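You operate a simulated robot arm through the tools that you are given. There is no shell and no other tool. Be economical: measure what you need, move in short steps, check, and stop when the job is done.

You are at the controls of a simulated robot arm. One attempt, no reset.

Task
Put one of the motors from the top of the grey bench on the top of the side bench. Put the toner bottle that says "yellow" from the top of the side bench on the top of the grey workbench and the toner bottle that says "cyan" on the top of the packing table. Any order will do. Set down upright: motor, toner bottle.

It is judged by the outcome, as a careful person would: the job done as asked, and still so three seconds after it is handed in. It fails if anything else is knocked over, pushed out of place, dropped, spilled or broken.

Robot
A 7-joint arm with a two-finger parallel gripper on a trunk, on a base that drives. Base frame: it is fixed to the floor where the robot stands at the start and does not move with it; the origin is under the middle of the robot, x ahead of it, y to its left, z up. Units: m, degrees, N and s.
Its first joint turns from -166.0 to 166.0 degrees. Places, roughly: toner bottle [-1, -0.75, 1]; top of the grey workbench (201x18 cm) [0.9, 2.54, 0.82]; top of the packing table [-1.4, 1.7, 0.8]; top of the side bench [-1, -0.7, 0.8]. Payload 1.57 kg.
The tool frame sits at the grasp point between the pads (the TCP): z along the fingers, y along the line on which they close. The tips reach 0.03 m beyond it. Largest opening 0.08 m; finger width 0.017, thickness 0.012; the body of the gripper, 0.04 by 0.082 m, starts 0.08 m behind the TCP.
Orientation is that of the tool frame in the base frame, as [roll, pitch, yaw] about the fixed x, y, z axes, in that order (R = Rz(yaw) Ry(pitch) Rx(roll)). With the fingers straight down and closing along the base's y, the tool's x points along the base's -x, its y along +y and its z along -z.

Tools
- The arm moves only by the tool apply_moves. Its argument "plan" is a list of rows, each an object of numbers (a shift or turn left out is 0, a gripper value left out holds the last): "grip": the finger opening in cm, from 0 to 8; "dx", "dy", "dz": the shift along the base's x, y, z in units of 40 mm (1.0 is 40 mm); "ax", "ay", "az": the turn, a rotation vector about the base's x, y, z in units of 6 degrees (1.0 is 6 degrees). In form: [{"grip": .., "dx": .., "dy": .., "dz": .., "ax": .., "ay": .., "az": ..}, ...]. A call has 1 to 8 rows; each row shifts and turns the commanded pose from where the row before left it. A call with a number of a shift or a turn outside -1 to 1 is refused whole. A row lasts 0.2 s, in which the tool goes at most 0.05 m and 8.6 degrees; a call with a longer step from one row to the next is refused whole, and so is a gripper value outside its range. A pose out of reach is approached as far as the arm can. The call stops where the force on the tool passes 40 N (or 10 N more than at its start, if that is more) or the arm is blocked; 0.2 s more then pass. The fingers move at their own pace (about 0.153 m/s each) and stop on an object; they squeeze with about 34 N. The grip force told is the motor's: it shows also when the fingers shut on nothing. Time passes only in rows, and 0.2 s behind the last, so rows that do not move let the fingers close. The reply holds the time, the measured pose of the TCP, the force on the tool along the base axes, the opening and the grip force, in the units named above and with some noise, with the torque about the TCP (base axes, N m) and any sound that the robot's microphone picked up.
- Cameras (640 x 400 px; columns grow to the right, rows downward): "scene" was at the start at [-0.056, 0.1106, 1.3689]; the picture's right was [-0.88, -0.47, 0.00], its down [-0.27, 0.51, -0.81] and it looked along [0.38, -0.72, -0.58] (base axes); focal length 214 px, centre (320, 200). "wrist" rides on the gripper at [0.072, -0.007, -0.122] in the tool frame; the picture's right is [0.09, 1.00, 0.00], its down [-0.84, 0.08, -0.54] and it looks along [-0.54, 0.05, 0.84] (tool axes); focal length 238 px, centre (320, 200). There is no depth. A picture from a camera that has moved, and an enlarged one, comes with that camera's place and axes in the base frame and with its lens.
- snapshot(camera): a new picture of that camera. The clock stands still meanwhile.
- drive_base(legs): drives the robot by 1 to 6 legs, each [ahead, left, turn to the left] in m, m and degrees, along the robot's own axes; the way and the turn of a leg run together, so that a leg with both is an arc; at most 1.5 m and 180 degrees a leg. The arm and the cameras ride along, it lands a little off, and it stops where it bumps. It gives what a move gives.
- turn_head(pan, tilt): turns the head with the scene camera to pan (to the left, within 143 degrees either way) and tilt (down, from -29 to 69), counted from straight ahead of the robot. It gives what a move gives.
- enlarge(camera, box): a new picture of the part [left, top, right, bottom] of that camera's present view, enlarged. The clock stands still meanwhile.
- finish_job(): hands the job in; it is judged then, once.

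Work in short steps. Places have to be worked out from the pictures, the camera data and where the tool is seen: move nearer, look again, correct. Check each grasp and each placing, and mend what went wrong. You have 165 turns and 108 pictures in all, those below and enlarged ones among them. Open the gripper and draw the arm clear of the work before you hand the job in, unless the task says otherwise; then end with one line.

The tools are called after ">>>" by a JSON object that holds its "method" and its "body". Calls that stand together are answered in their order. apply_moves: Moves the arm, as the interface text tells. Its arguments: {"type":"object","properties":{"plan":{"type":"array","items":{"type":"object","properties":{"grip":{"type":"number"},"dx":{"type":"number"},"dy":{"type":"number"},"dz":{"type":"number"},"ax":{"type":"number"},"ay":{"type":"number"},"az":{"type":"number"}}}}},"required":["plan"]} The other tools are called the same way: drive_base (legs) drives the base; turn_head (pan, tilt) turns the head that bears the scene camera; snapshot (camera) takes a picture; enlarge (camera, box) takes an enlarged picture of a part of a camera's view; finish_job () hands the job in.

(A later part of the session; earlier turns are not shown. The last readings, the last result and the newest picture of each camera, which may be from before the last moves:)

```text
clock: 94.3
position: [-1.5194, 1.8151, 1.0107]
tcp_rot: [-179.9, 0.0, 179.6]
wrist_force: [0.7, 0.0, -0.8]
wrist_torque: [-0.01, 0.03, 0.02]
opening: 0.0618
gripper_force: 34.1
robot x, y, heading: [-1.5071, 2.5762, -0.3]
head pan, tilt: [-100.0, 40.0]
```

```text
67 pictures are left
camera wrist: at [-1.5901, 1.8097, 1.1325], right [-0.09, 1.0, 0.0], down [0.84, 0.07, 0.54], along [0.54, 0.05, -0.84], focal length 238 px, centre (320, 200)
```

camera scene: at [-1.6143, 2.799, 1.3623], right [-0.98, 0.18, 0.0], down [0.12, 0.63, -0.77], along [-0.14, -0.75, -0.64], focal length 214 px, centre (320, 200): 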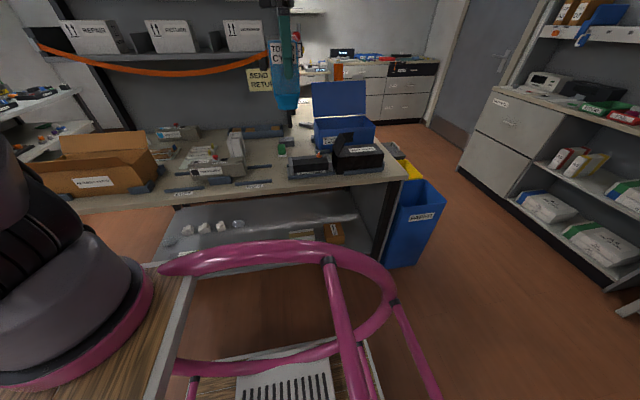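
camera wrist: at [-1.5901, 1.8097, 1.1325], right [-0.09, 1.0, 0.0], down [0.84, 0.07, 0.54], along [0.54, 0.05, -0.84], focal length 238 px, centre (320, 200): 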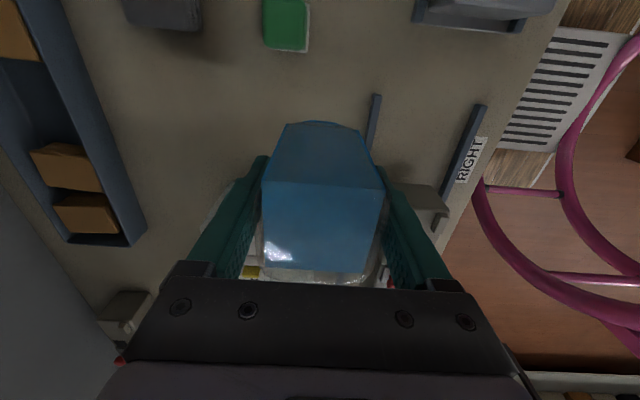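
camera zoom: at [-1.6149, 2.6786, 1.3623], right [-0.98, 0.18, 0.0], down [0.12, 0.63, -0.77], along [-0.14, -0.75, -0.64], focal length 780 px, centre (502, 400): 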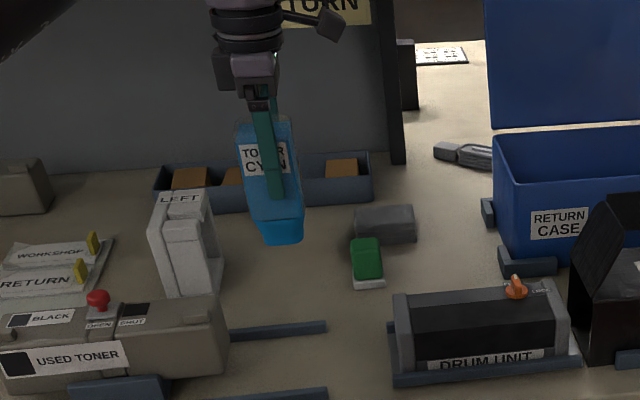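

The bottle bottom is about 9 cm above the table and the spot is clear. I'll come down further with a small shift away from the rail.

>>> {"method": "apply_moves", "body": {"plan": [{"dx": -0.2, "dy": -0.2, "dz": -0.6}, {"dz": -0.7}, {"dz": -0.6}]}}

>>> {"method": "enlarge", "body": {"camera": "scene", "box": [200, 90, 340, 200]}}

```text
clock: 95.1
position: [-1.5277, 1.8066, 0.9347]
tcp_rot: [-179.9, -0.1, 179.6]
wrist_force: [0.6, -0.4, -1.8]
wrist_torque: [0.05, 0.01, -0.02]
opening: 0.0618
gripper_force: 33.8
robot x, y, heading: [-1.5036, 2.5758, -0.2]
head pan, tilt: [-100.0, 40.0]
```

```text
3.64 times, centred on (270, 145) of scene
camera zoom: at [-1.615, 2.6785, 1.3623], right [-0.98, 0.18, 0.0], down [0.12, 0.63, -0.77], along [-0.14, -0.75, -0.64], focal length 780 px, centre (502, 400)
```

zoom: 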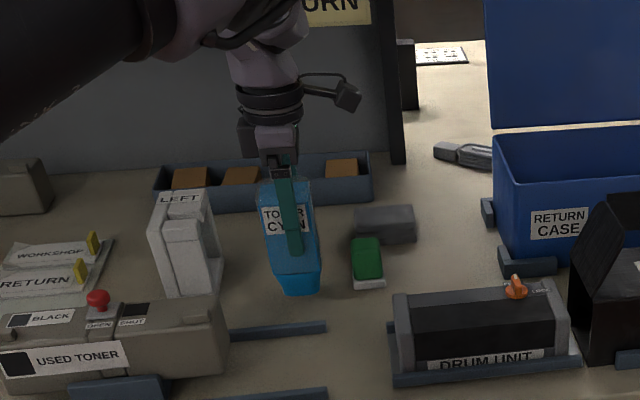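

>>> {"method": "apply_moves", "body": {"plan": [{"dz": -0.15}, {"dz": -0.15}, {}]}}

>>> {"method": "apply_moves", "body": {"plan": [{"dz": -0.1}, {}]}}

>>> {"method": "apply_moves", "body": {"plan": [{"dz": -0.1}, {}]}}

>>> {"method": "enlarge", "body": {"camera": "scene", "box": [200, 90, 340, 200]}}

```text
clock: 95.9
position: [-1.5274, 1.8064, 0.9234]
tcp_rot: [-180.0, 0.0, 179.5]
wrist_force: [0.5, -0.1, -2.1]
wrist_torque: [-0.01, 0.01, 0.01]
opening: 0.0618
gripper_force: 34.0
robot x, y, heading: [-1.4999, 2.5746, -0.3]
head pan, tilt: [-100.0, 40.0]
```

```text
clock: 96.5
position: [-1.5286, 1.8066, 0.9173]
tcp_rot: [180.0, 0.0, 179.6]
wrist_force: [-0.4, -0.6, -1.9]
wrist_torque: [0.0, 0.0, 0.01]
opening: 0.0618
gripper_force: 34.0
robot x, y, heading: [-1.5029, 2.5721, -0.2]
head pan, tilt: [-100.0, 40.0]
```

```text
clock: 97.1
position: [-1.5282, 1.8058, 0.9155]
tcp_rot: [-179.8, -0.1, 179.6]
wrist_force: [-0.2, 0.0, 2.8]
wrist_torque: [0.2, -0.15, 0.01]
opening: 0.0618
gripper_force: 33.8
robot x, y, heading: [-1.5037, 2.5724, -0.4]
head pan, tilt: [-100.0, 40.0]
```

```text
3.64 times, centred on (270, 145) of scene
camera zoom: at [-1.615, 2.6785, 1.3623], right [-0.98, 0.18, 0.0], down [0.12, 0.63, -0.77], along [-0.14, -0.75, -0.64], focal length 780 px, centre (502, 400)
```

zoom: 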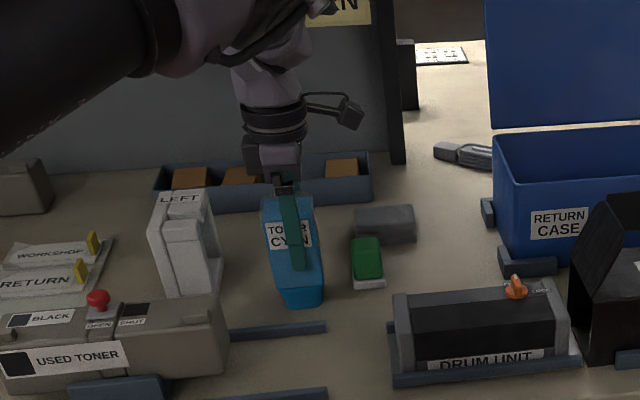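

Contact: vertical force went from -2 to +2.8 N. I'll ease down 2 mm more to seat it, then open the gripper.

>>> {"method": "apply_moves", "body": {"plan": [{"dz": -0.05}, {}]}}

>>> {"method": "apply_moves", "body": {"plan": [{"grip": 6.6}, {"grip": 7}, {"grip": 8}, {"grip": 8}, {}]}}

>>> {"method": "enlarge", "body": {"camera": "scene", "box": [200, 90, 340, 200]}}

```text
clock: 97.7
position: [-1.5276, 1.8054, 0.9136]
tcp_rot: [-179.8, 0.1, 179.7]
wrist_force: [-0.2, 3.5, 28.2]
wrist_torque: [0.95, -0.45, -0.02]
opening: 0.062
gripper_force: 34.0
robot x, y, heading: [-1.502, 2.5733, -0.4]
head pan, tilt: [-100.0, 40.0]
```

```text
clock: 98.9
position: [-1.5276, 1.8063, 0.9123]
tcp_rot: [180.0, 0.0, 179.5]
wrist_force: [-0.3, -0.5, -0.7]
wrist_torque: [-0.02, -0.01, -0.03]
opening: 0.08
gripper_force: 0.1
robot x, y, heading: [-1.5008, 2.5748, -0.4]
head pan, tilt: [-100.0, 40.0]
```

```text
3.64 times, centred on (270, 145) of scene
camera zoom: at [-1.615, 2.6784, 1.3623], right [-0.98, 0.18, 0.0], down [0.12, 0.63, -0.77], along [-0.14, -0.75, -0.64], focal length 780 px, centre (502, 400)
```

zoom: 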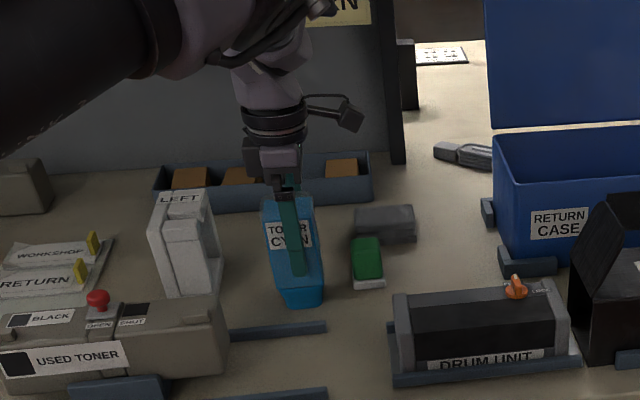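

Released and it's standing. I'll raise straight up and verify.

>>> {"method": "apply_moves", "body": {"plan": [{"dz": 0.4}, {"dz": 0.6}, {"dz": 0.9}, {"dz": 0.9}, {"dz": 0.9}, {"dz": 0.9}, {"dz": 0.9}, {"dz": 0.9}]}}

>>> {"method": "enlarge", "body": {"camera": "scene", "box": [200, 90, 340, 200]}}

```text
clock: 100.7
position: [-1.5275, 1.8062, 1.1684]
tcp_rot: [179.9, 0.0, 179.6]
wrist_force: [-0.2, 0.0, -0.4]
wrist_torque: [0.06, 0.0, -0.01]
opening: 0.0802
gripper_force: 0.0
robot x, y, heading: [-1.5024, 2.5721, -0.0]
head pan, tilt: [-100.0, 40.0]
```

```text
3.64 times, centred on (270, 145) of scene
camera zoom: at [-1.6151, 2.6782, 1.3623], right [-0.98, 0.18, 0.0], down [0.12, 0.63, -0.77], along [-0.14, -0.75, -0.64], focal length 780 px, centre (502, 400)
```

zoom: 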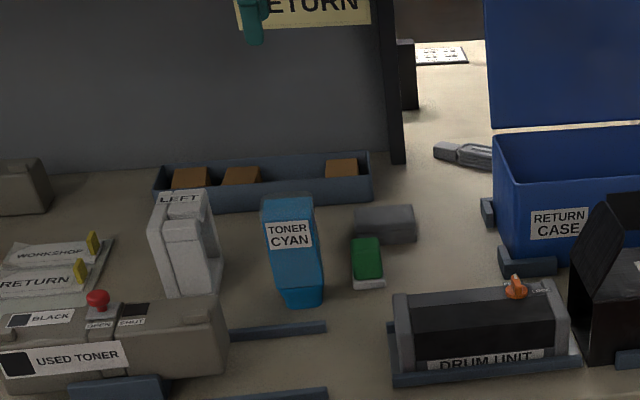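

Cyan stands upright on the packing table. I'll retract the arm and go for a motor: drive to the aisle, face +y so the arm points at the grey benches, and reverse south.

>>> {"method": "apply_moves", "body": {"plan": [{"dy": 0.9, "dz": 0.3}, {"dx": -0.4, "dy": 0.95, "dz": 0.4}, {"dx": -0.4, "dy": 0.95, "dz": 0.4}, {"dx": -0.4, "dy": 0.95, "dz": 0.4}, {"dx": -0.4, "dy": 0.95, "dz": 0.4}, {"dx": -0.4, "dy": 0.95}, {"dx": -0.4, "dy": 0.95}, {"dx": -0.4, "dy": 0.95}]}}

>>> {"method": "drive_base", "body": {"legs": [[1.35, 0.15, 0], [0, 0, 90]]}}

```text
clock: 102.5
position: [-1.6393, 2.1079, 1.2445]
tcp_rot: [180.0, 0.0, 179.5]
wrist_force: [-0.1, -0.4, 0.0]
wrist_torque: [0.05, -0.01, 0.02]
opening: 0.0802
gripper_force: 0.1
robot x, y, heading: [-1.5049, 2.5689, -0.3]
head pan, tilt: [-100.0, 40.0]
```

```text
clock: 113.1
position: [0.3101, 2.5793, 1.2444]
tcp_rot: [-180.0, 0.0, -90.6]
wrist_force: [0.8, -0.1, 0.0]
wrist_torque: [0.0, -0.02, 0.03]
opening: 0.0802
gripper_force: 0.1
robot x, y, heading: [-0.1524, 2.7169, 89.4]
head pan, tilt: [-100.0, 40.0]
```

While I'm here I'll look at the grey workbench to plan the spot for the yellow bottle.

>>> {"method": "turn_head", "body": {"pan": -60, "tilt": 40}}

>>> {"method": "snapshot", "body": {"camera": "scene"}}

>>> {"method": "turn_head", "body": {"pan": -115, "tilt": 40}}

>>> {"method": "snapshot", "body": {"camera": "scene"}}

>>> {"method": "snapshot", "body": {"camera": "wrist"}}

```text
clock: 114.1
position: [0.3122, 2.5783, 1.2446]
tcp_rot: [-179.9, 0.0, -90.6]
wrist_force: [0.0, -0.7, 0.5]
wrist_torque: [0.0, 0.02, 0.01]
opening: 0.0801
gripper_force: 0.0
robot x, y, heading: [-0.152, 2.7189, 89.3]
head pan, tilt: [-60.0, 40.0]
```

```text
62 pictures are left
camera scene: at [-0.2675, 2.6583, 1.3623], right [0.49, -0.87, 0.0], down [-0.56, -0.32, -0.77], along [0.67, 0.38, -0.64], focal length 214 px, centre (320, 200)
```

scene: 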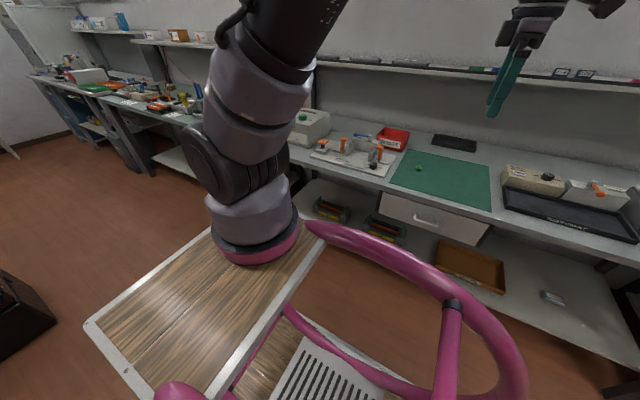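

```text
clock: 115.4
position: [0.3108, 2.5784, 1.2454]
tcp_rot: [180.0, 0.0, -90.6]
wrist_force: [1.1, -0.1, 0.3]
wrist_torque: [-0.01, -0.01, 0.0]
opening: 0.0799
gripper_force: 0.0
robot x, y, heading: [-0.155, 2.7167, 89.4]
head pan, tilt: [-115.0, 40.0]
```

```text
61 pictures are left
camera scene: at [-0.2648, 2.58, 1.3623], right [-0.43, -0.9, 0.0], down [-0.58, 0.28, -0.77], along [0.69, -0.33, -0.64], focal length 214 px, centre (320, 200)
```

scene: 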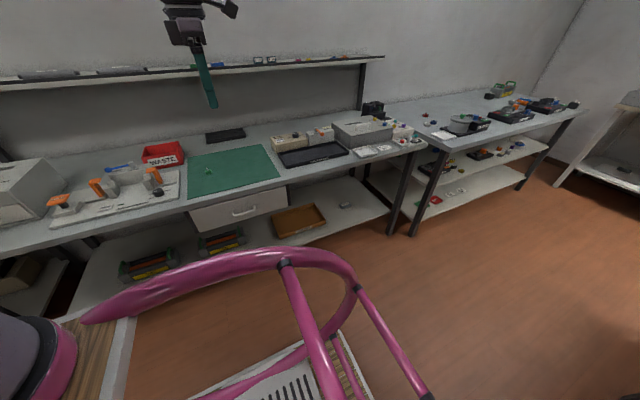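

```text
60 pictures are left
camera wrist: at [0.3185, 2.5074, 1.367], right [-1.0, -0.08, 0.0], down [-0.07, 0.84, 0.54], along [-0.04, 0.54, -0.84], focal length 238 px, centre (320, 200)
```

wrist: 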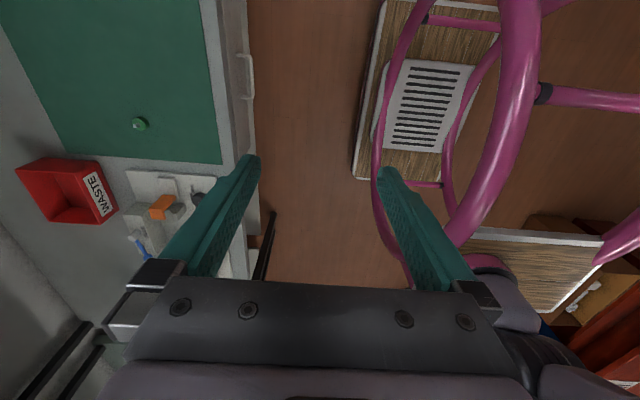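

I have the workbench layout: a free surface behind the green mat near (0.9,2.6), and a shelf front edge at x≈1.12, z≈1.19. Now I'll reverse south down the aisle to the motors.

>>> {"method": "drive_base", "body": {"legs": [[-1.3, 0, 0.6], [-1.2, 0, 0]]}}

>>> {"method": "turn_head", "body": {"pan": -95, "tilt": 45}}

>>> {"method": "snapshot", "body": {"camera": "scene"}}

>>> {"method": "snapshot", "body": {"camera": "wrist"}}

```text
clock: 127.7
position: [0.3023, 0.0709, 1.2446]
tcp_rot: [-180.0, 0.0, -89.8]
wrist_force: [0.2, -0.7, 0.2]
wrist_torque: [-0.01, -0.01, -0.01]
opening: 0.0801
gripper_force: 0.1
robot x, y, heading: [-0.1614, 0.2024, 90.5]
head pan, tilt: [-115.0, 40.0]
```

```text
clock: 128.5
position: [0.3039, 0.0723, 1.245]
tcp_rot: [180.0, 0.1, -89.8]
wrist_force: [-0.9, 0.7, -0.4]
wrist_torque: [0.0, 0.0, 0.01]
opening: 0.0802
gripper_force: 0.1
robot x, y, heading: [-0.1637, 0.2029, 90.3]
head pan, tilt: [-95.0, 45.0]
```

```text
59 pictures are left
camera scene: at [-0.2689, 0.0929, 1.3551], right [-0.08, -1.0, 0.0], down [-0.7, 0.06, -0.71], along [0.7, -0.06, -0.71], focal length 214 px, centre (320, 200)
```

scene: 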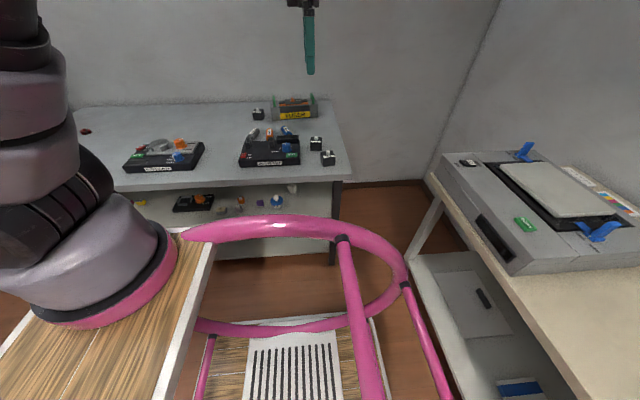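

```text
58 pictures are left
camera wrist: at [0.3115, -0.0008, 1.367], right [-1.0, -0.09, 0.0], down [-0.08, 0.84, 0.54], along [-0.05, 0.54, -0.84], focal length 238 px, centre (320, 200)
```

wrist: 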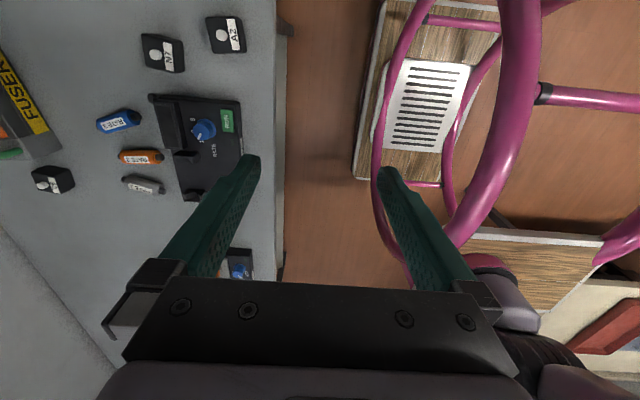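

Motors A2 ≈(0.482,0.0), N7 ≈(0.60,0.03) and a third at ≈(0.94,0.33) are visible. A2 is the most isolated, so I'll move above it.

>>> {"method": "apply_moves", "body": {"plan": [{"dx": 0.89, "dy": -0.36, "dz": -0.3}, {"dx": 0.89, "dy": -0.36, "dz": -0.6}, {"dx": 0.89, "dy": -0.36, "dz": -0.6}, {"dx": 0.89, "dy": -0.36, "dz": -0.7}, {"dx": 0.89, "dy": -0.36, "dz": -0.7}]}}

>>> {"method": "snapshot", "body": {"camera": "wrist"}}

>>> {"method": "enlarge", "body": {"camera": "scene", "box": [220, 80, 380, 180]}}

```text
clock: 129.7
position: [0.4812, -0.0025, 1.1293]
tcp_rot: [-179.9, -0.1, -90.0]
wrist_force: [0.4, 0.2, 0.3]
wrist_torque: [-0.01, -0.02, 0.0]
opening: 0.08
gripper_force: 0.1
robot x, y, heading: [-0.1666, 0.2028, 90.4]
head pan, tilt: [-95.0, 45.0]
```

```text
57 pictures are left
camera wrist: at [0.4899, -0.0732, 1.2515], right [-1.0, -0.09, 0.0], down [-0.08, 0.84, 0.54], along [-0.05, 0.54, -0.84], focal length 238 px, centre (320, 200)
```

wrist: 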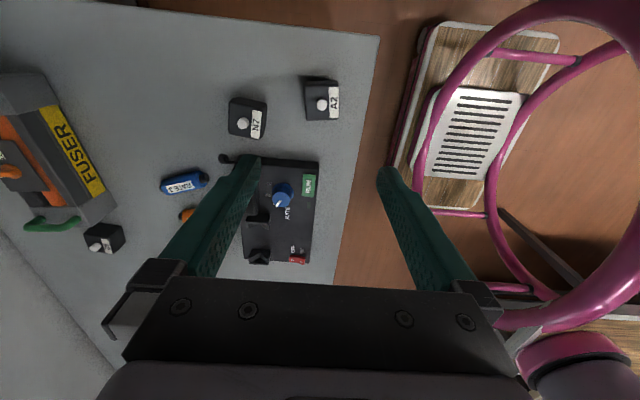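

```text
4.00 times, centred on (300, 130) of scene
camera zoom: at [-0.2695, 0.0932, 1.355], right [-0.08, -1.0, 0.0], down [-0.7, 0.06, -0.71], along [0.7, -0.06, -0.71], focal length 858 px, centre (400, 480)
```

zoom: 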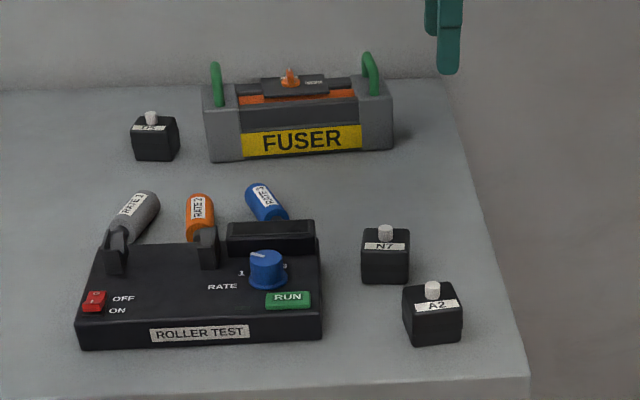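

A2's top centre is ≈(0.481,-0.003), right under the TCP. I'll lower to z≈0.93 and check the alignment.

>>> {"method": "apply_moves", "body": {"plan": [{"dz": -0.9}, {"dz": -0.9}, {"dz": -0.9}, {"dz": -0.9}, {"dz": -0.9}, {"dz": -0.5}]}}

>>> {"method": "snapshot", "body": {"camera": "wrist"}}

>>> {"method": "enlarge", "body": {"camera": "scene", "box": [270, 80, 390, 180]}}

```text
clock: 131.1
position: [0.4815, -0.002, 0.9282]
tcp_rot: [-179.9, 0.0, -89.9]
wrist_force: [-0.1, 0.7, 0.6]
wrist_torque: [-0.01, 0.0, -0.01]
opening: 0.08
gripper_force: 0.1
robot x, y, heading: [-0.162, 0.2051, 90.4]
head pan, tilt: [-95.0, 45.0]
```

```text
55 pictures are left
camera wrist: at [0.4895, -0.0729, 1.0508], right [-1.0, -0.1, 0.0], down [-0.08, 0.84, 0.54], along [-0.05, 0.54, -0.84], focal length 238 px, centre (320, 200)
```

wrist: 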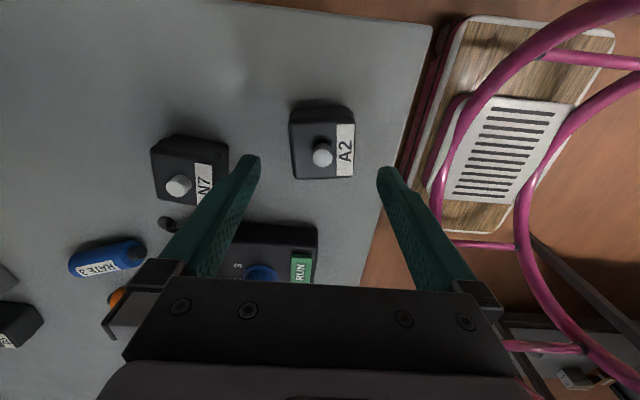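

```text
4.00 times, centred on (330, 130) of scene
camera zoom: at [-0.2689, 0.093, 1.3551], right [-0.08, -1.0, 0.0], down [-0.7, 0.06, -0.71], along [0.7, -0.06, -0.71], focal length 858 px, centre (280, 480)
```

zoom: 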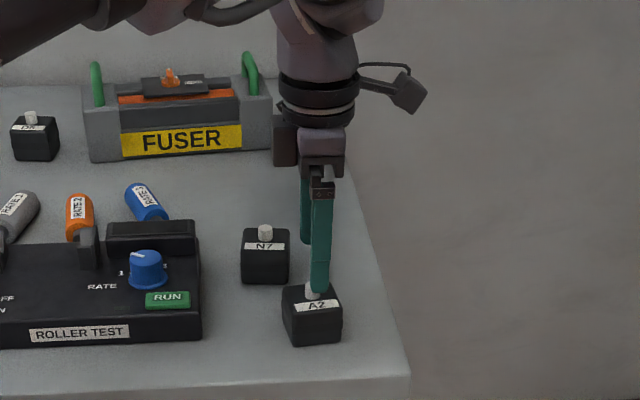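

Well centred: the motor is about 5.3 cm wide between the 8 cm fingers. I'll descend to TCP z≈0.868 and close.

>>> {"method": "apply_moves", "body": {"plan": [{"dy": -0.05, "dz": -0.5}, {"dz": -0.5}, {"dz": -0.3}, {"dz": -0.2}]}}

>>> {"method": "apply_moves", "body": {"plan": [{"grip": 5.5}, {"grip": 4}, {"grip": 3}, {"grip": 3}]}}

>>> {"method": "enlarge", "body": {"camera": "scene", "box": [270, 80, 390, 180]}}

>>> {"method": "snapshot", "body": {"camera": "wrist"}}

```text
clock: 132.1
position: [0.482, -0.004, 0.8692]
tcp_rot: [179.9, -0.1, -89.8]
wrist_force: [-0.3, -0.3, 0.1]
wrist_torque: [0.01, 0.01, 0.0]
opening: 0.08
gripper_force: 0.1
robot x, y, heading: [-0.1649, 0.2007, 90.1]
head pan, tilt: [-95.0, 45.0]
```

```text
clock: 133.1
position: [0.4809, -0.0035, 0.8684]
tcp_rot: [180.0, -0.1, -89.8]
wrist_force: [-1.0, -0.7, 1.1]
wrist_torque: [-0.09, 0.03, -0.02]
opening: 0.0558
gripper_force: 34.0
robot x, y, heading: [-0.1632, 0.2061, 90.2]
head pan, tilt: [-95.0, 45.0]
```

```text
4.00 times, centred on (330, 130) of scene
camera zoom: at [-0.2688, 0.0929, 1.3551], right [-0.08, -1.0, 0.0], down [-0.7, 0.06, -0.71], along [0.7, -0.06, -0.71], focal length 858 px, centre (280, 480)
```

zoom: 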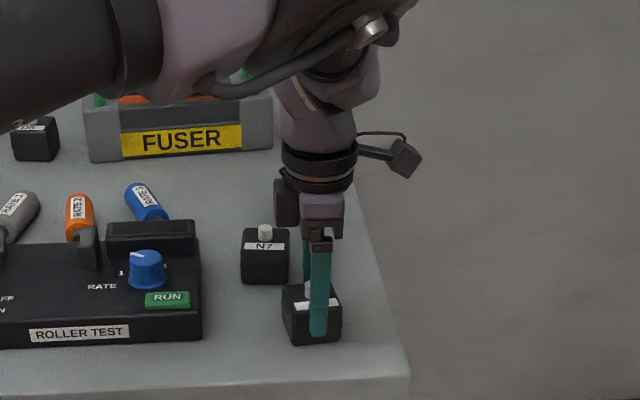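

```text
52 pictures are left
camera wrist: at [0.4896, -0.0753, 0.9914], right [-1.0, -0.09, 0.0], down [-0.08, 0.84, 0.54], along [-0.05, 0.54, -0.84], focal length 238 px, centre (320, 200)
```

wrist: 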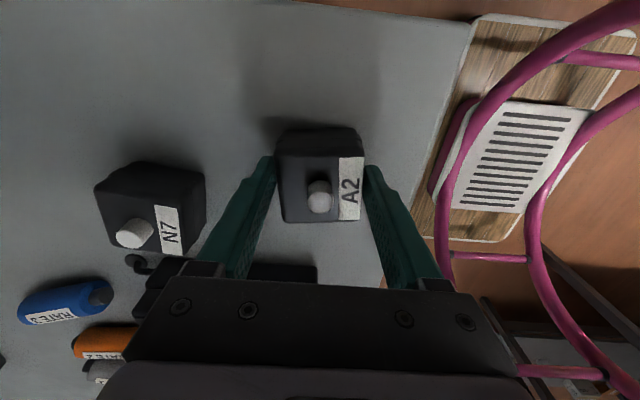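

Gripped at 5.6 cm. I'll lift and check for weight and slip.

>>> {"method": "apply_moves", "body": {"plan": [{"dz": 0.4}, {"dz": 0.6}, {"dz": 0.9}, {"dz": 0.9}, {"dz": 0.9}, {"dz": 0.9}, {"dz": 0.9}, {"dz": 0.9}]}}

>>> {"method": "snapshot", "body": {"camera": "wrist"}}

```text
clock: 134.9
position: [0.4799, -0.0031, 1.1253]
tcp_rot: [179.9, 0.0, -89.8]
wrist_force: [0.8, 0.1, -5.0]
wrist_torque: [-0.02, -0.01, -0.01]
opening: 0.0561
gripper_force: 34.0
robot x, y, heading: [-0.1603, 0.2011, 90.2]
head pan, tilt: [-95.0, 45.0]
```

```text
51 pictures are left
camera wrist: at [0.4885, -0.0745, 1.2476], right [-1.0, -0.1, 0.0], down [-0.08, 0.84, 0.54], along [-0.05, 0.54, -0.84], focal length 238 px, centre (320, 200)
```

wrist: 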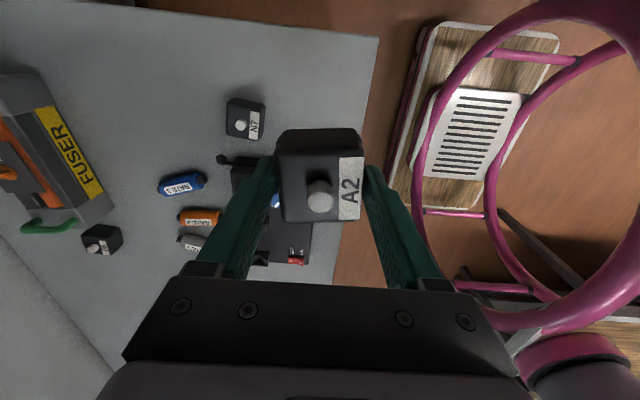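

Held firmly (about 0.45 kg). I'll retract, turn right to heading 0 and back along the side bench.

>>> {"method": "apply_moves", "body": {"plan": [{"dx": -0.6, "dz": 0.6}, {"dx": -0.9, "dy": 0.3, "dz": 0.6}, {"dx": -0.9, "dy": 0.3, "dz": 0.6}, {"dx": -0.9, "dy": 0.3, "dz": 0.6}, {"dx": -0.9, "dy": 0.4, "dz": 0.5}, {"dx": -0.6, "dy": 0.3}]}}

>>> {"method": "drive_base", "body": {"legs": [[-0.1, 0, 0], [0, 0, -90], [-0.72, -0.09, 0]]}}

>>> {"method": "turn_head", "body": {"pan": -95, "tilt": 35}}

>>> {"method": "enlarge", "body": {"camera": "scene", "box": [200, 80, 440, 250]}}

>>> {"method": "snapshot", "body": {"camera": "wrist"}}

```text
clock: 136.3
position: [0.2889, 0.0598, 1.24]
tcp_rot: [179.9, 0.0, -89.8]
wrist_force: [0.4, 0.0, -4.1]
wrist_torque: [-0.02, 0.0, -0.03]
opening: 0.0556
gripper_force: 34.0
robot x, y, heading: [-0.1626, 0.203, 90.2]
head pan, tilt: [-95.0, 45.0]
```

```text
clock: 144.8
position: [-1.0343, -0.4439, 1.2401]
tcp_rot: [180.0, 0.0, -179.8]
wrist_force: [-0.8, -0.5, -4.3]
wrist_torque: [0.02, 0.06, 0.01]
opening: 0.0552
gripper_force: 34.1
robot x, y, heading: [-0.8904, 0.0084, 0.2]
head pan, tilt: [-95.0, 45.0]
```

```text
clock: 145.6
position: [-1.0342, -0.4441, 1.2397]
tcp_rot: [179.9, 0.0, -179.8]
wrist_force: [-0.9, -0.3, -4.8]
wrist_torque: [-0.04, 0.04, 0.0]
opening: 0.0551
gripper_force: 34.4
robot x, y, heading: [-0.8929, 0.007, 0.1]
head pan, tilt: [-95.0, 35.0]
```

```text
2.35 times, centred on (320, 165) of scene
camera zoom: at [-0.9966, 0.1085, 1.3698], right [-1.0, 0.08, 0.0], down [0.05, 0.57, -0.82], along [-0.07, -0.82, -0.57], focal length 505 px, centre (320, 282)
```

zoom: 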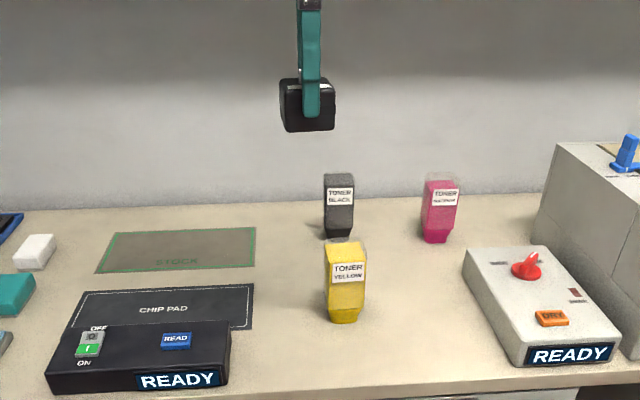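

```text
49 pictures are left
camera wrist: at [-1.1044, -0.45, 1.3624], right [-0.09, 1.0, 0.0], down [0.84, 0.08, 0.54], along [0.54, 0.05, -0.84], focal length 238 px, centre (320, 200)
```

wrist: 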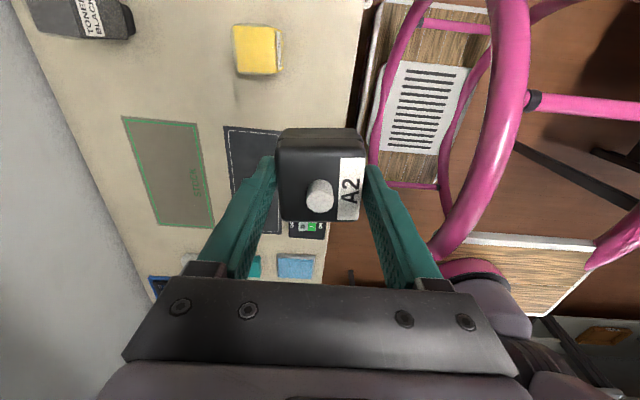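

The free patch at (-1.01,-0.69) is about 14 cm from both bottles and 6 cm clear of the pads. I'll move over it at height and then lower.

>>> {"method": "apply_moves", "body": {"plan": [{"dx": 0.1, "dy": -0.88}, {"dx": 0.1, "dy": -0.88}, {"dx": 0.1, "dy": -0.88}, {"dx": 0.1, "dy": -0.88}, {"dx": 0.1, "dy": -0.88}, {"dx": 0.1, "dy": -0.88}, {"dy": -0.87}]}}

>>> {"method": "apply_moves", "body": {"plan": [{"dz": -0.9}, {"dz": -0.9}, {"dz": -0.9}, {"dz": -0.9}, {"dz": -0.9}, {"dz": -0.9}, {"dz": -0.9}, {"dz": -0.7}]}}

>>> {"method": "snapshot", "body": {"camera": "wrist"}}

>>> {"method": "enlarge", "body": {"camera": "scene", "box": [200, 100, 440, 250]}}

```text
clock: 147.2
position: [-1.0104, -0.69, 1.2398]
tcp_rot: [-179.9, 0.0, -179.9]
wrist_force: [-0.6, 0.4, -3.3]
wrist_torque: [-0.02, 0.02, 0.02]
opening: 0.055
gripper_force: 34.2
robot x, y, heading: [-0.8915, 0.0092, 0.3]
head pan, tilt: [-95.0, 35.0]
```

```text
clock: 149.0
position: [-1.0097, -0.6896, 0.9585]
tcp_rot: [-180.0, 0.1, -179.8]
wrist_force: [0.1, 0.4, -3.9]
wrist_torque: [0.0, 0.01, -0.02]
opening: 0.0551
gripper_force: 33.4
robot x, y, heading: [-0.8926, 0.0061, 0.2]
head pan, tilt: [-95.0, 35.0]
```

```text
48 pictures are left
camera wrist: at [-1.0801, -0.6964, 1.0819], right [-0.09, 1.0, 0.0], down [0.84, 0.08, 0.54], along [0.54, 0.05, -0.84], focal length 238 px, centre (320, 200)
```

wrist: 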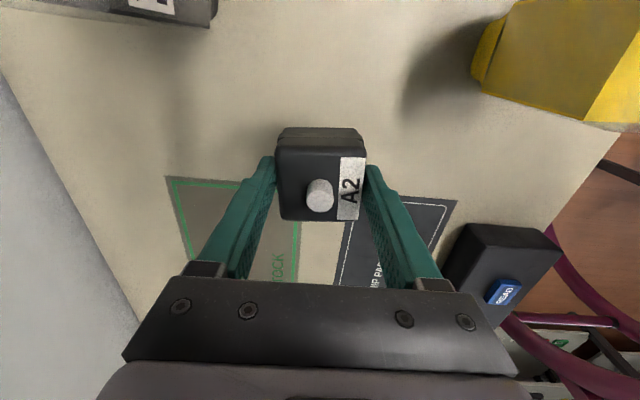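

```text
2.67 times, centred on (320, 175) of scene
camera zoom: at [-0.9965, 0.1086, 1.3699], right [-1.0, 0.08, 0.0], down [0.05, 0.57, -0.82], along [-0.07, -0.82, -0.57], focal length 572 px, centre (320, 267)
```

zoom: 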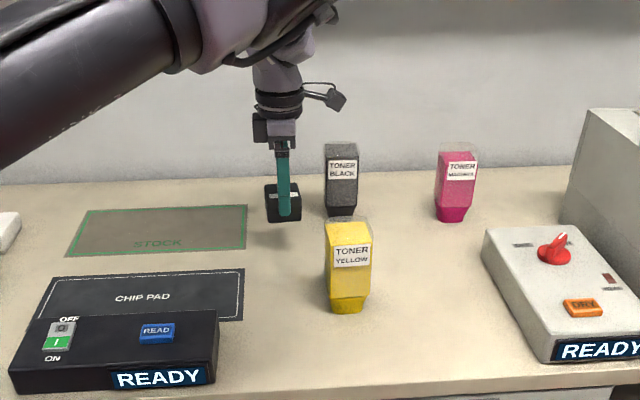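

Clear all round. I'll lower gently to contact.

>>> {"method": "apply_moves", "body": {"plan": [{"dz": -0.5}, {"dz": -0.5}, {"dz": -0.3}, {}]}}

>>> {"method": "apply_moves", "body": {"plan": [{"dz": -0.12}, {}]}}

>>> {"method": "apply_moves", "body": {"plan": [{"dz": -0.1}, {}]}}

```text
clock: 150.0
position: [-1.0101, -0.6895, 0.9083]
tcp_rot: [180.0, 0.1, -179.9]
wrist_force: [0.5, -0.5, -4.3]
wrist_torque: [0.01, -0.01, -0.03]
opening: 0.0548
gripper_force: 33.8
robot x, y, heading: [-0.8901, 0.007, -0.0]
head pan, tilt: [-95.0, 35.0]
```

```text
clock: 150.6
position: [-1.0077, -0.6903, 0.9036]
tcp_rot: [-179.9, 0.0, -179.8]
wrist_force: [0.4, 0.8, -4.2]
wrist_torque: [0.0, -0.02, -0.01]
opening: 0.0547
gripper_force: 34.1
robot x, y, heading: [-0.8922, 0.0085, 0.1]
head pan, tilt: [-95.0, 35.0]
```

```text
clock: 151.2
position: [-1.0105, -0.6896, 0.9006]
tcp_rot: [179.9, -0.1, -179.9]
wrist_force: [-0.6, 0.2, -4.1]
wrist_torque: [0.0, 0.01, 0.0]
opening: 0.0545
gripper_force: 34.1
robot x, y, heading: [-0.8878, 0.0066, 0.4]
head pan, tilt: [-95.0, 35.0]
```

>>> {"method": "apply_moves", "body": {"plan": [{"dz": -0.12}, {}]}}

>>> {"method": "apply_moves", "body": {"plan": [{"dz": -0.1}, {}]}}

>>> {"method": "apply_moves", "body": {"plan": [{"dz": -0.08}, {}]}}

>>> {"method": "enlarge", "body": {"camera": "scene", "box": [270, 130, 350, 190]}}

```text
clock: 151.8
position: [-1.0104, -0.6896, 0.894]
tcp_rot: [179.9, 0.0, -180.0]
wrist_force: [-0.5, -0.2, -4.7]
wrist_torque: [0.01, 0.0, 0.0]
opening: 0.0546
gripper_force: 34.3
robot x, y, heading: [-0.8942, 0.0068, 0.1]
head pan, tilt: [-95.0, 35.0]
```

```text
clock: 152.4
position: [-1.0107, -0.69, 0.8909]
tcp_rot: [-180.0, 0.0, -180.0]
wrist_force: [-0.2, -0.8, -3.0]
wrist_torque: [-0.05, -0.01, 0.01]
opening: 0.0548
gripper_force: 33.7
robot x, y, heading: [-0.8906, 0.0059, -0.0]
head pan, tilt: [-95.0, 35.0]
```

```text
clock: 153.0
position: [-1.0104, -0.6906, 0.8897]
tcp_rot: [-180.0, -0.2, -179.9]
wrist_force: [0.6, 4.4, 14.3]
wrist_torque: [0.61, -0.39, 0.14]
opening: 0.0546
gripper_force: 33.7
robot x, y, heading: [-0.8919, 0.0124, 0.3]
head pan, tilt: [-95.0, 35.0]
```

```text
6.67 times, centred on (310, 160) of scene
camera zoom: at [-0.9965, 0.1091, 1.3699], right [-1.0, 0.08, 0.0], down [0.05, 0.57, -0.82], along [-0.07, -0.82, -0.57], focal length 1430 px, centre (387, 467)
```

zoom: 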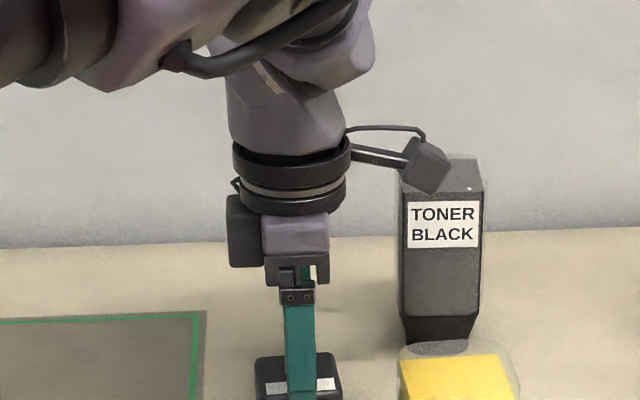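

Contact at 14 N. I'll release and rise straight up.

>>> {"method": "apply_moves", "body": {"plan": [{"grip": 6}, {"grip": 7}, {"grip": 8}, {"grip": 8}, {"dz": 0.3}, {"dz": 0.6}, {"dz": 0.9}, {"dz": 0.9}]}}

>>> {"method": "apply_moves", "body": {"plan": [{"dz": 0.9}, {"dz": 0.9}, {"dz": 0.9}, {"dz": 0.9}]}}

>>> {"method": "enlarge", "body": {"camera": "scene", "box": [200, 100, 440, 250]}}

>>> {"method": "snapshot", "body": {"camera": "wrist"}}

```text
clock: 154.8
position: [-1.0095, -0.689, 0.996]
tcp_rot: [179.9, 0.0, -179.9]
wrist_force: [0.4, 0.1, 0.6]
wrist_torque: [0.04, -0.01, 0.01]
opening: 0.08
gripper_force: 0.0
robot x, y, heading: [-0.8928, 0.0079, -0.0]
head pan, tilt: [-95.0, 35.0]
```

```text
clock: 155.8
position: [-1.0087, -0.6897, 1.1402]
tcp_rot: [-180.0, 0.0, -179.9]
wrist_force: [0.1, 0.1, -0.3]
wrist_torque: [0.05, -0.01, -0.03]
opening: 0.0798
gripper_force: 0.0
robot x, y, heading: [-0.8899, 0.0083, 0.3]
head pan, tilt: [-95.0, 35.0]
```

```text
2.67 times, centred on (320, 175) of scene
camera zoom: at [-0.9967, 0.1082, 1.3699], right [-1.0, 0.08, 0.0], down [0.05, 0.57, -0.82], along [-0.07, -0.82, -0.57], focal length 572 px, centre (320, 267)
```

zoom: 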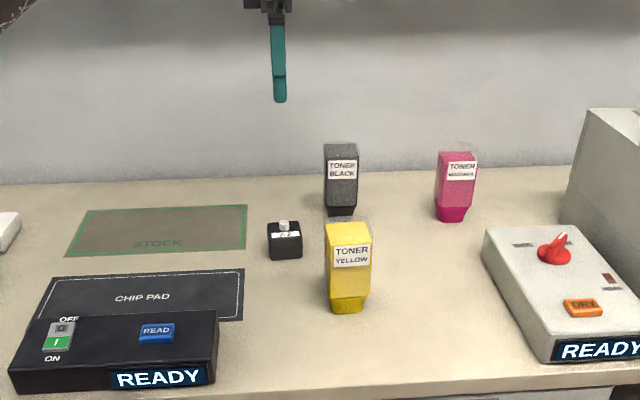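

```text
44 pictures are left
camera wrist: at [-1.0801, -0.6959, 1.262], right [-0.09, 1.0, 0.0], down [0.84, 0.08, 0.54], along [0.54, 0.05, -0.84], focal length 238 px, centre (320, 200)
```

wrist: 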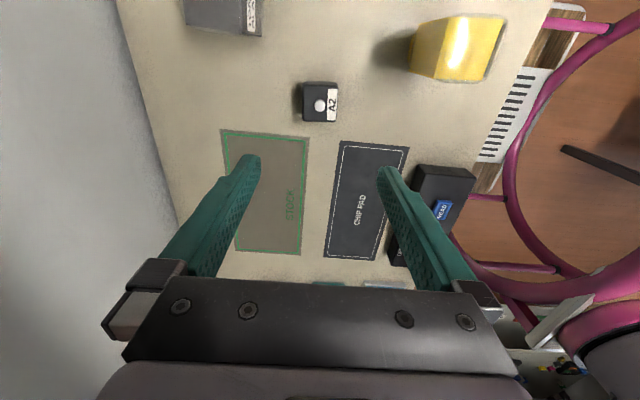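

The motor stands upright on the side bench. Yellow is at about (-1.085,-0.544), so I'll move above it.

>>> {"method": "apply_moves", "body": {"plan": [{"dx": -0.47, "dy": 0.9}, {"dx": -0.47, "dy": 0.9}, {"dx": -0.47, "dy": 0.9}, {"dx": -0.47, "dy": 0.9}]}}

>>> {"method": "snapshot", "body": {"camera": "wrist"}}

```text
clock: 156.8
position: [-1.085, -0.5457, 1.1395]
tcp_rot: [180.0, 0.0, -179.8]
wrist_force: [0.4, -1.0, 0.8]
wrist_torque: [0.06, 0.08, 0.01]
opening: 0.0802
gripper_force: 0.0
robot x, y, heading: [-0.8922, 0.0073, 0.2]
head pan, tilt: [-95.0, 35.0]
```

```text
43 pictures are left
camera wrist: at [-1.1548, -0.5527, 1.2619], right [-0.1, 1.0, 0.0], down [0.84, 0.08, 0.54], along [0.54, 0.05, -0.84], focal length 238 px, centre (320, 200)
```

wrist: 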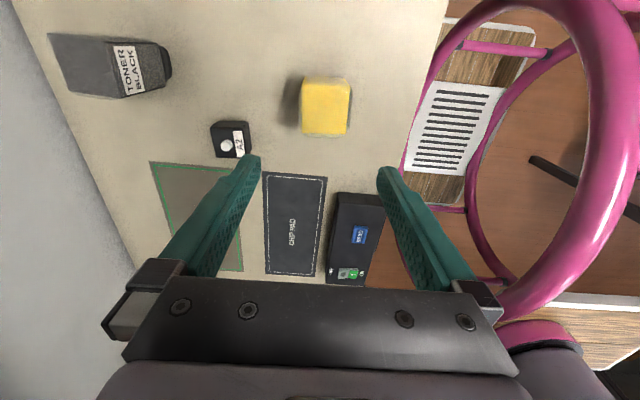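

The yellow top centre is ≈(-1.095,-0.541) and the bottle is yawed about -6°. I'll rotate slightly and descend to just above.

>>> {"method": "apply_moves", "body": {"plan": [{"dx": -0.2, "dy": 0.1, "dz": -0.6, "az": -0.5}, {"dz": -0.7, "az": -0.4}, {"dz": -0.7}, {"dz": -0.7}]}}

>>> {"method": "snapshot", "body": {"camera": "wrist"}}

```text
clock: 157.8
position: [-1.0925, -0.5414, 1.0306]
tcp_rot: [179.9, -0.1, 174.6]
wrist_force: [0.0, 0.5, 0.0]
wrist_torque: [-0.02, 0.05, 0.0]
opening: 0.08
gripper_force: 0.1
robot x, y, heading: [-0.892, 0.0106, 0.1]
head pan, tilt: [-95.0, 35.0]
```

```text
42 pictures are left
camera wrist: at [-1.1634, -0.5415, 1.1537], right [0.0, 1.0, 0.0], down [0.84, 0.0, 0.54], along [0.54, 0.0, -0.84], focal length 238 px, centre (320, 200)
```

wrist: 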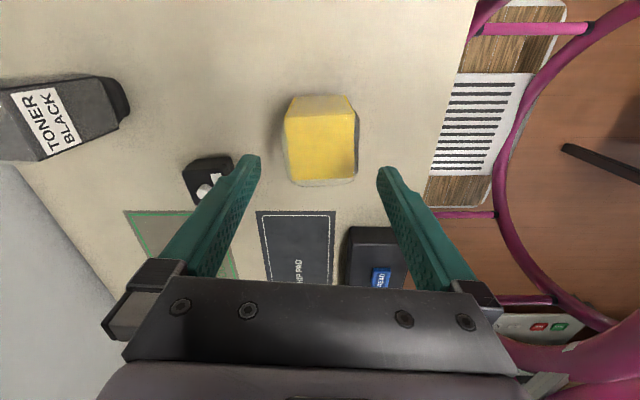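

Centred. I'll descend to z≈0.935 and close.

>>> {"method": "apply_moves", "body": {"plan": [{"dx": -0.07, "dz": -0.6}, {"dz": -0.6}, {"dz": -0.6}, {"dz": -0.6}, {"grip": 4}, {"grip": 2}, {"grip": 2}, {"grip": 2}]}}

>>> {"method": "apply_moves", "body": {"plan": [{"dz": 0.5}, {"dz": 0.8}, {"dz": 0.9}, {"dz": 0.9}, {"dz": 0.9}, {"dz": 0.9}, {"dz": 0.9}, {"dz": 0.9}]}}

>>> {"method": "enlarge", "body": {"camera": "scene", "box": [200, 60, 440, 250]}}

>>> {"method": "snapshot", "body": {"camera": "wrist"}}

```text
clock: 159.6
position: [-1.096, -0.5427, 0.9362]
tcp_rot: [-179.9, 0.0, 174.8]
wrist_force: [1.0, -0.6, -0.7]
wrist_torque: [0.0, 0.01, 0.0]
opening: 0.0646
gripper_force: 33.9
robot x, y, heading: [-0.8926, 0.0106, -0.1]
head pan, tilt: [-95.0, 35.0]
```

```text
clock: 161.4
position: [-1.0971, -0.5412, 1.2039]
tcp_rot: [-180.0, 0.0, 174.7]
wrist_force: [0.0, -0.5, -1.8]
wrist_torque: [-0.02, -0.02, 0.0]
opening: 0.0648
gripper_force: 33.4
robot x, y, heading: [-0.8931, 0.0039, 0.2]
head pan, tilt: [-95.0, 35.0]
```

```text
2.11 times, centred on (320, 155) of scene
camera zoom: at [-0.9967, 0.1084, 1.3699], right [-1.0, 0.08, 0.0], down [0.05, 0.57, -0.82], along [-0.07, -0.82, -0.57], focal length 452 px, centre (320, 295)
```

zoom: 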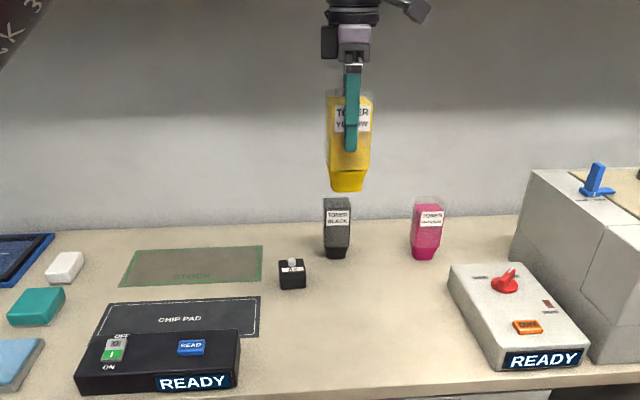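

```text
40 pictures are left
camera wrist: at [-1.1673, -0.5408, 1.3261], right [0.0, 1.0, 0.0], down [0.84, 0.0, 0.54], along [0.54, 0.0, -0.84], focal length 238 px, centre (320, 200)
```

wrist: 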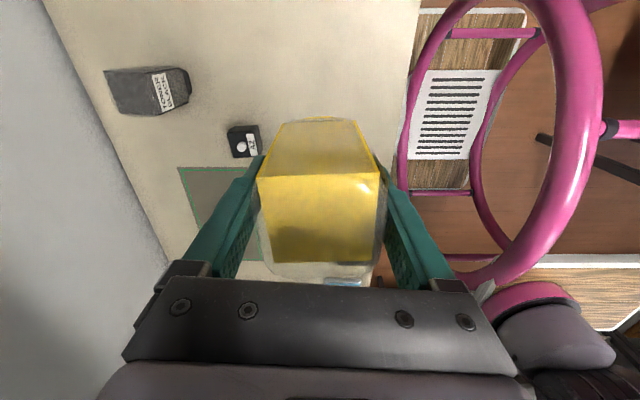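

Yellow is held cleanly. I'll retract, drive to the aisle, turn to +y and go up to the grey workbench.

>>> {"method": "apply_moves", "body": {"plan": [{"dx": 0.4, "dy": 0.6, "dz": 0.4, "az": 0.4}, {"dx": 0.4, "dy": 0.6, "dz": 0.4, "az": 0.5}, {"dx": 0.4, "dy": 0.7, "dz": 0.4}, {"dx": 0.4, "dy": 0.7}]}}

>>> {"method": "drive_base", "body": {"legs": [[0.74, 0.1, 0], [0, 0, 90], [1.2, 0, 0]]}}

```text
clock: 162.4
position: [-1.0326, -0.4374, 1.2517]
tcp_rot: [180.0, -0.1, -179.9]
wrist_force: [-0.9, 0.2, -1.8]
wrist_torque: [0.03, -0.03, 0.0]
opening: 0.0647
gripper_force: 33.9
robot x, y, heading: [-0.8915, 0.0067, 0.5]
head pan, tilt: [-95.0, 35.0]
```

```text
clock: 175.9
position: [0.2943, 1.1776, 1.2513]
tcp_rot: [-180.0, 0.0, -89.7]
wrist_force: [0.4, -0.4, -1.8]
wrist_torque: [0.02, -0.01, 0.04]
opening: 0.064
gripper_force: 34.2
robot x, y, heading: [-0.1533, 1.3147, 90.3]
head pan, tilt: [-95.0, 35.0]
```

>>> {"method": "drive_base", "body": {"legs": [[1.25, -0.06, 0]]}}

>>> {"method": "turn_head", "body": {"pan": -90, "tilt": 35}}

>>> {"method": "snapshot", "body": {"camera": "scene"}}

>>> {"method": "snapshot", "body": {"camera": "wrist"}}

```text
clock: 182.2
position: [0.3467, 2.4253, 1.2513]
tcp_rot: [-180.0, 0.0, -89.7]
wrist_force: [0.3, 0.5, -1.8]
wrist_torque: [0.01, -0.03, 0.0]
opening: 0.064
gripper_force: 34.0
robot x, y, heading: [-0.103, 2.5667, 90.3]
head pan, tilt: [-95.0, 35.0]
```

```text
clock: 182.9
position: [0.3461, 2.4252, 1.2512]
tcp_rot: [180.0, -0.1, -89.7]
wrist_force: [-0.1, 0.8, -1.2]
wrist_torque: [-0.03, 0.01, 0.0]
opening: 0.0636
gripper_force: 33.7
robot x, y, heading: [-0.0966, 2.5657, 90.4]
head pan, tilt: [-90.0, 35.0]
```

```text
39 pictures are left
camera scene: at [-0.198, 2.4625, 1.3699], right [0.01, -1.0, 0.0], down [-0.57, 0.0, -0.82], along [0.82, 0.01, -0.57], focal length 214 px, centre (320, 200)
```

scene: 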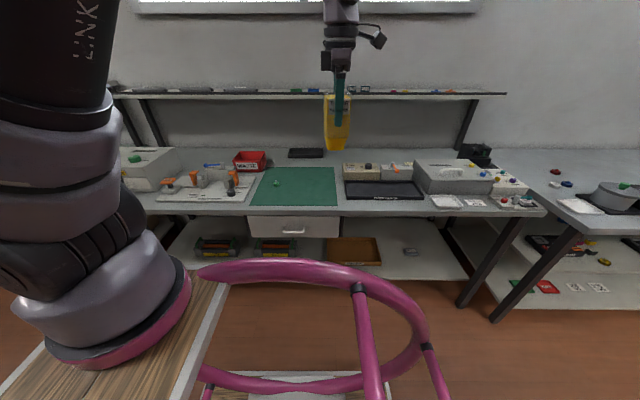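

```text
38 pictures are left
camera wrist: at [0.3555, 2.3544, 1.3736], right [-1.0, -0.1, 0.0], down [-0.08, 0.84, 0.54], along [-0.05, 0.54, -0.84], focal length 238 px, centre (320, 200)
```

wrist: 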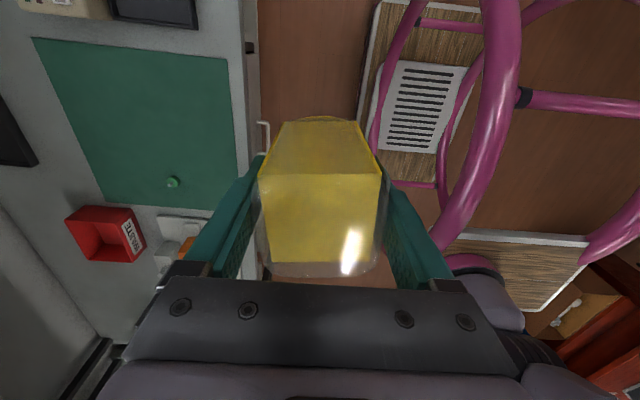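

The free strip between the mat's back edge (x≈0.915) and the black tray (x≈1.05) suits: spot ≈(0.97,2.66). It's a long reach, so I'll shift the base 0.12 m toward the bench; the robot's side extends ≤0.34 m, so that's safe.

>>> {"method": "drive_base", "body": {"legs": [[0.02, -0.12, 0]]}}

>>> {"method": "apply_moves", "body": {"plan": [{"dx": 0.9, "dy": 0.4}, {"dx": 0.9, "dy": 0.4}, {"dx": 0.9, "dy": 0.4}, {"dx": 0.9, "dy": 0.4}, {"dx": 0.9, "dy": 0.4}, {"dx": 0.9, "dy": 0.4}, {"dx": 0.9, "dy": 0.4}]}}

>>> {"method": "snapshot", "body": {"camera": "wrist"}}

>>> {"method": "enlarge", "body": {"camera": "scene", "box": [200, 40, 440, 210]}}

```text
clock: 184.1
position: [0.467, 2.4463, 1.2511]
tcp_rot: [180.0, 0.1, -89.7]
wrist_force: [-0.2, 0.3, -1.5]
wrist_torque: [-0.01, 0.0, -0.01]
opening: 0.0635
gripper_force: 34.2
robot x, y, heading: [0.0209, 2.5874, 90.5]
head pan, tilt: [-90.0, 35.0]
```

```text
clock: 185.7
position: [0.7193, 2.5583, 1.251]
tcp_rot: [-180.0, 0.0, -89.8]
wrist_force: [0.7, -0.1, -1.9]
wrist_torque: [0.05, -0.03, -0.03]
opening: 0.0635
gripper_force: 34.2
robot x, y, heading: [0.0227, 2.5862, 90.3]
head pan, tilt: [-90.0, 35.0]
```

```text
37 pictures are left
camera wrist: at [0.7272, 2.4867, 1.3731], right [-1.0, -0.1, 0.0], down [-0.08, 0.84, 0.54], along [-0.05, 0.54, -0.84], focal length 238 px, centre (320, 200)
```

wrist: 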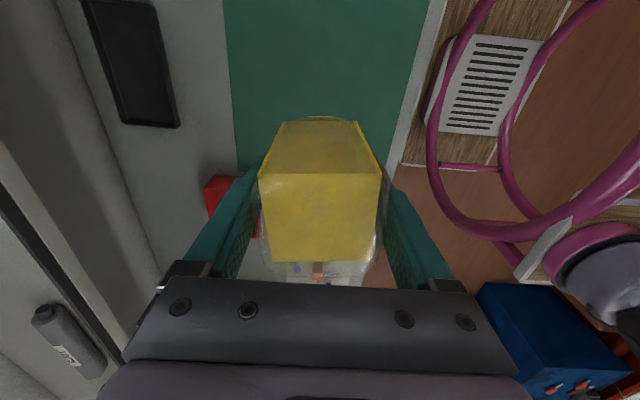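

```text
2.35 times, centred on (320, 125) of scene
camera zoom: at [-0.0784, 2.4834, 1.3698], right [0.01, -1.0, 0.0], down [-0.57, 0.0, -0.82], along [0.82, 0.01, -0.57], focal length 505 px, centre (320, 376)
```

zoom: 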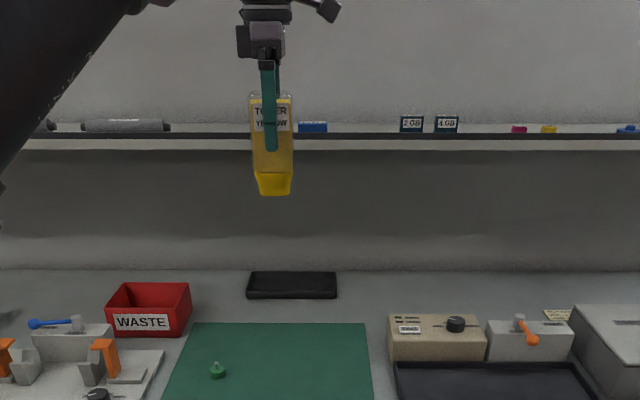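

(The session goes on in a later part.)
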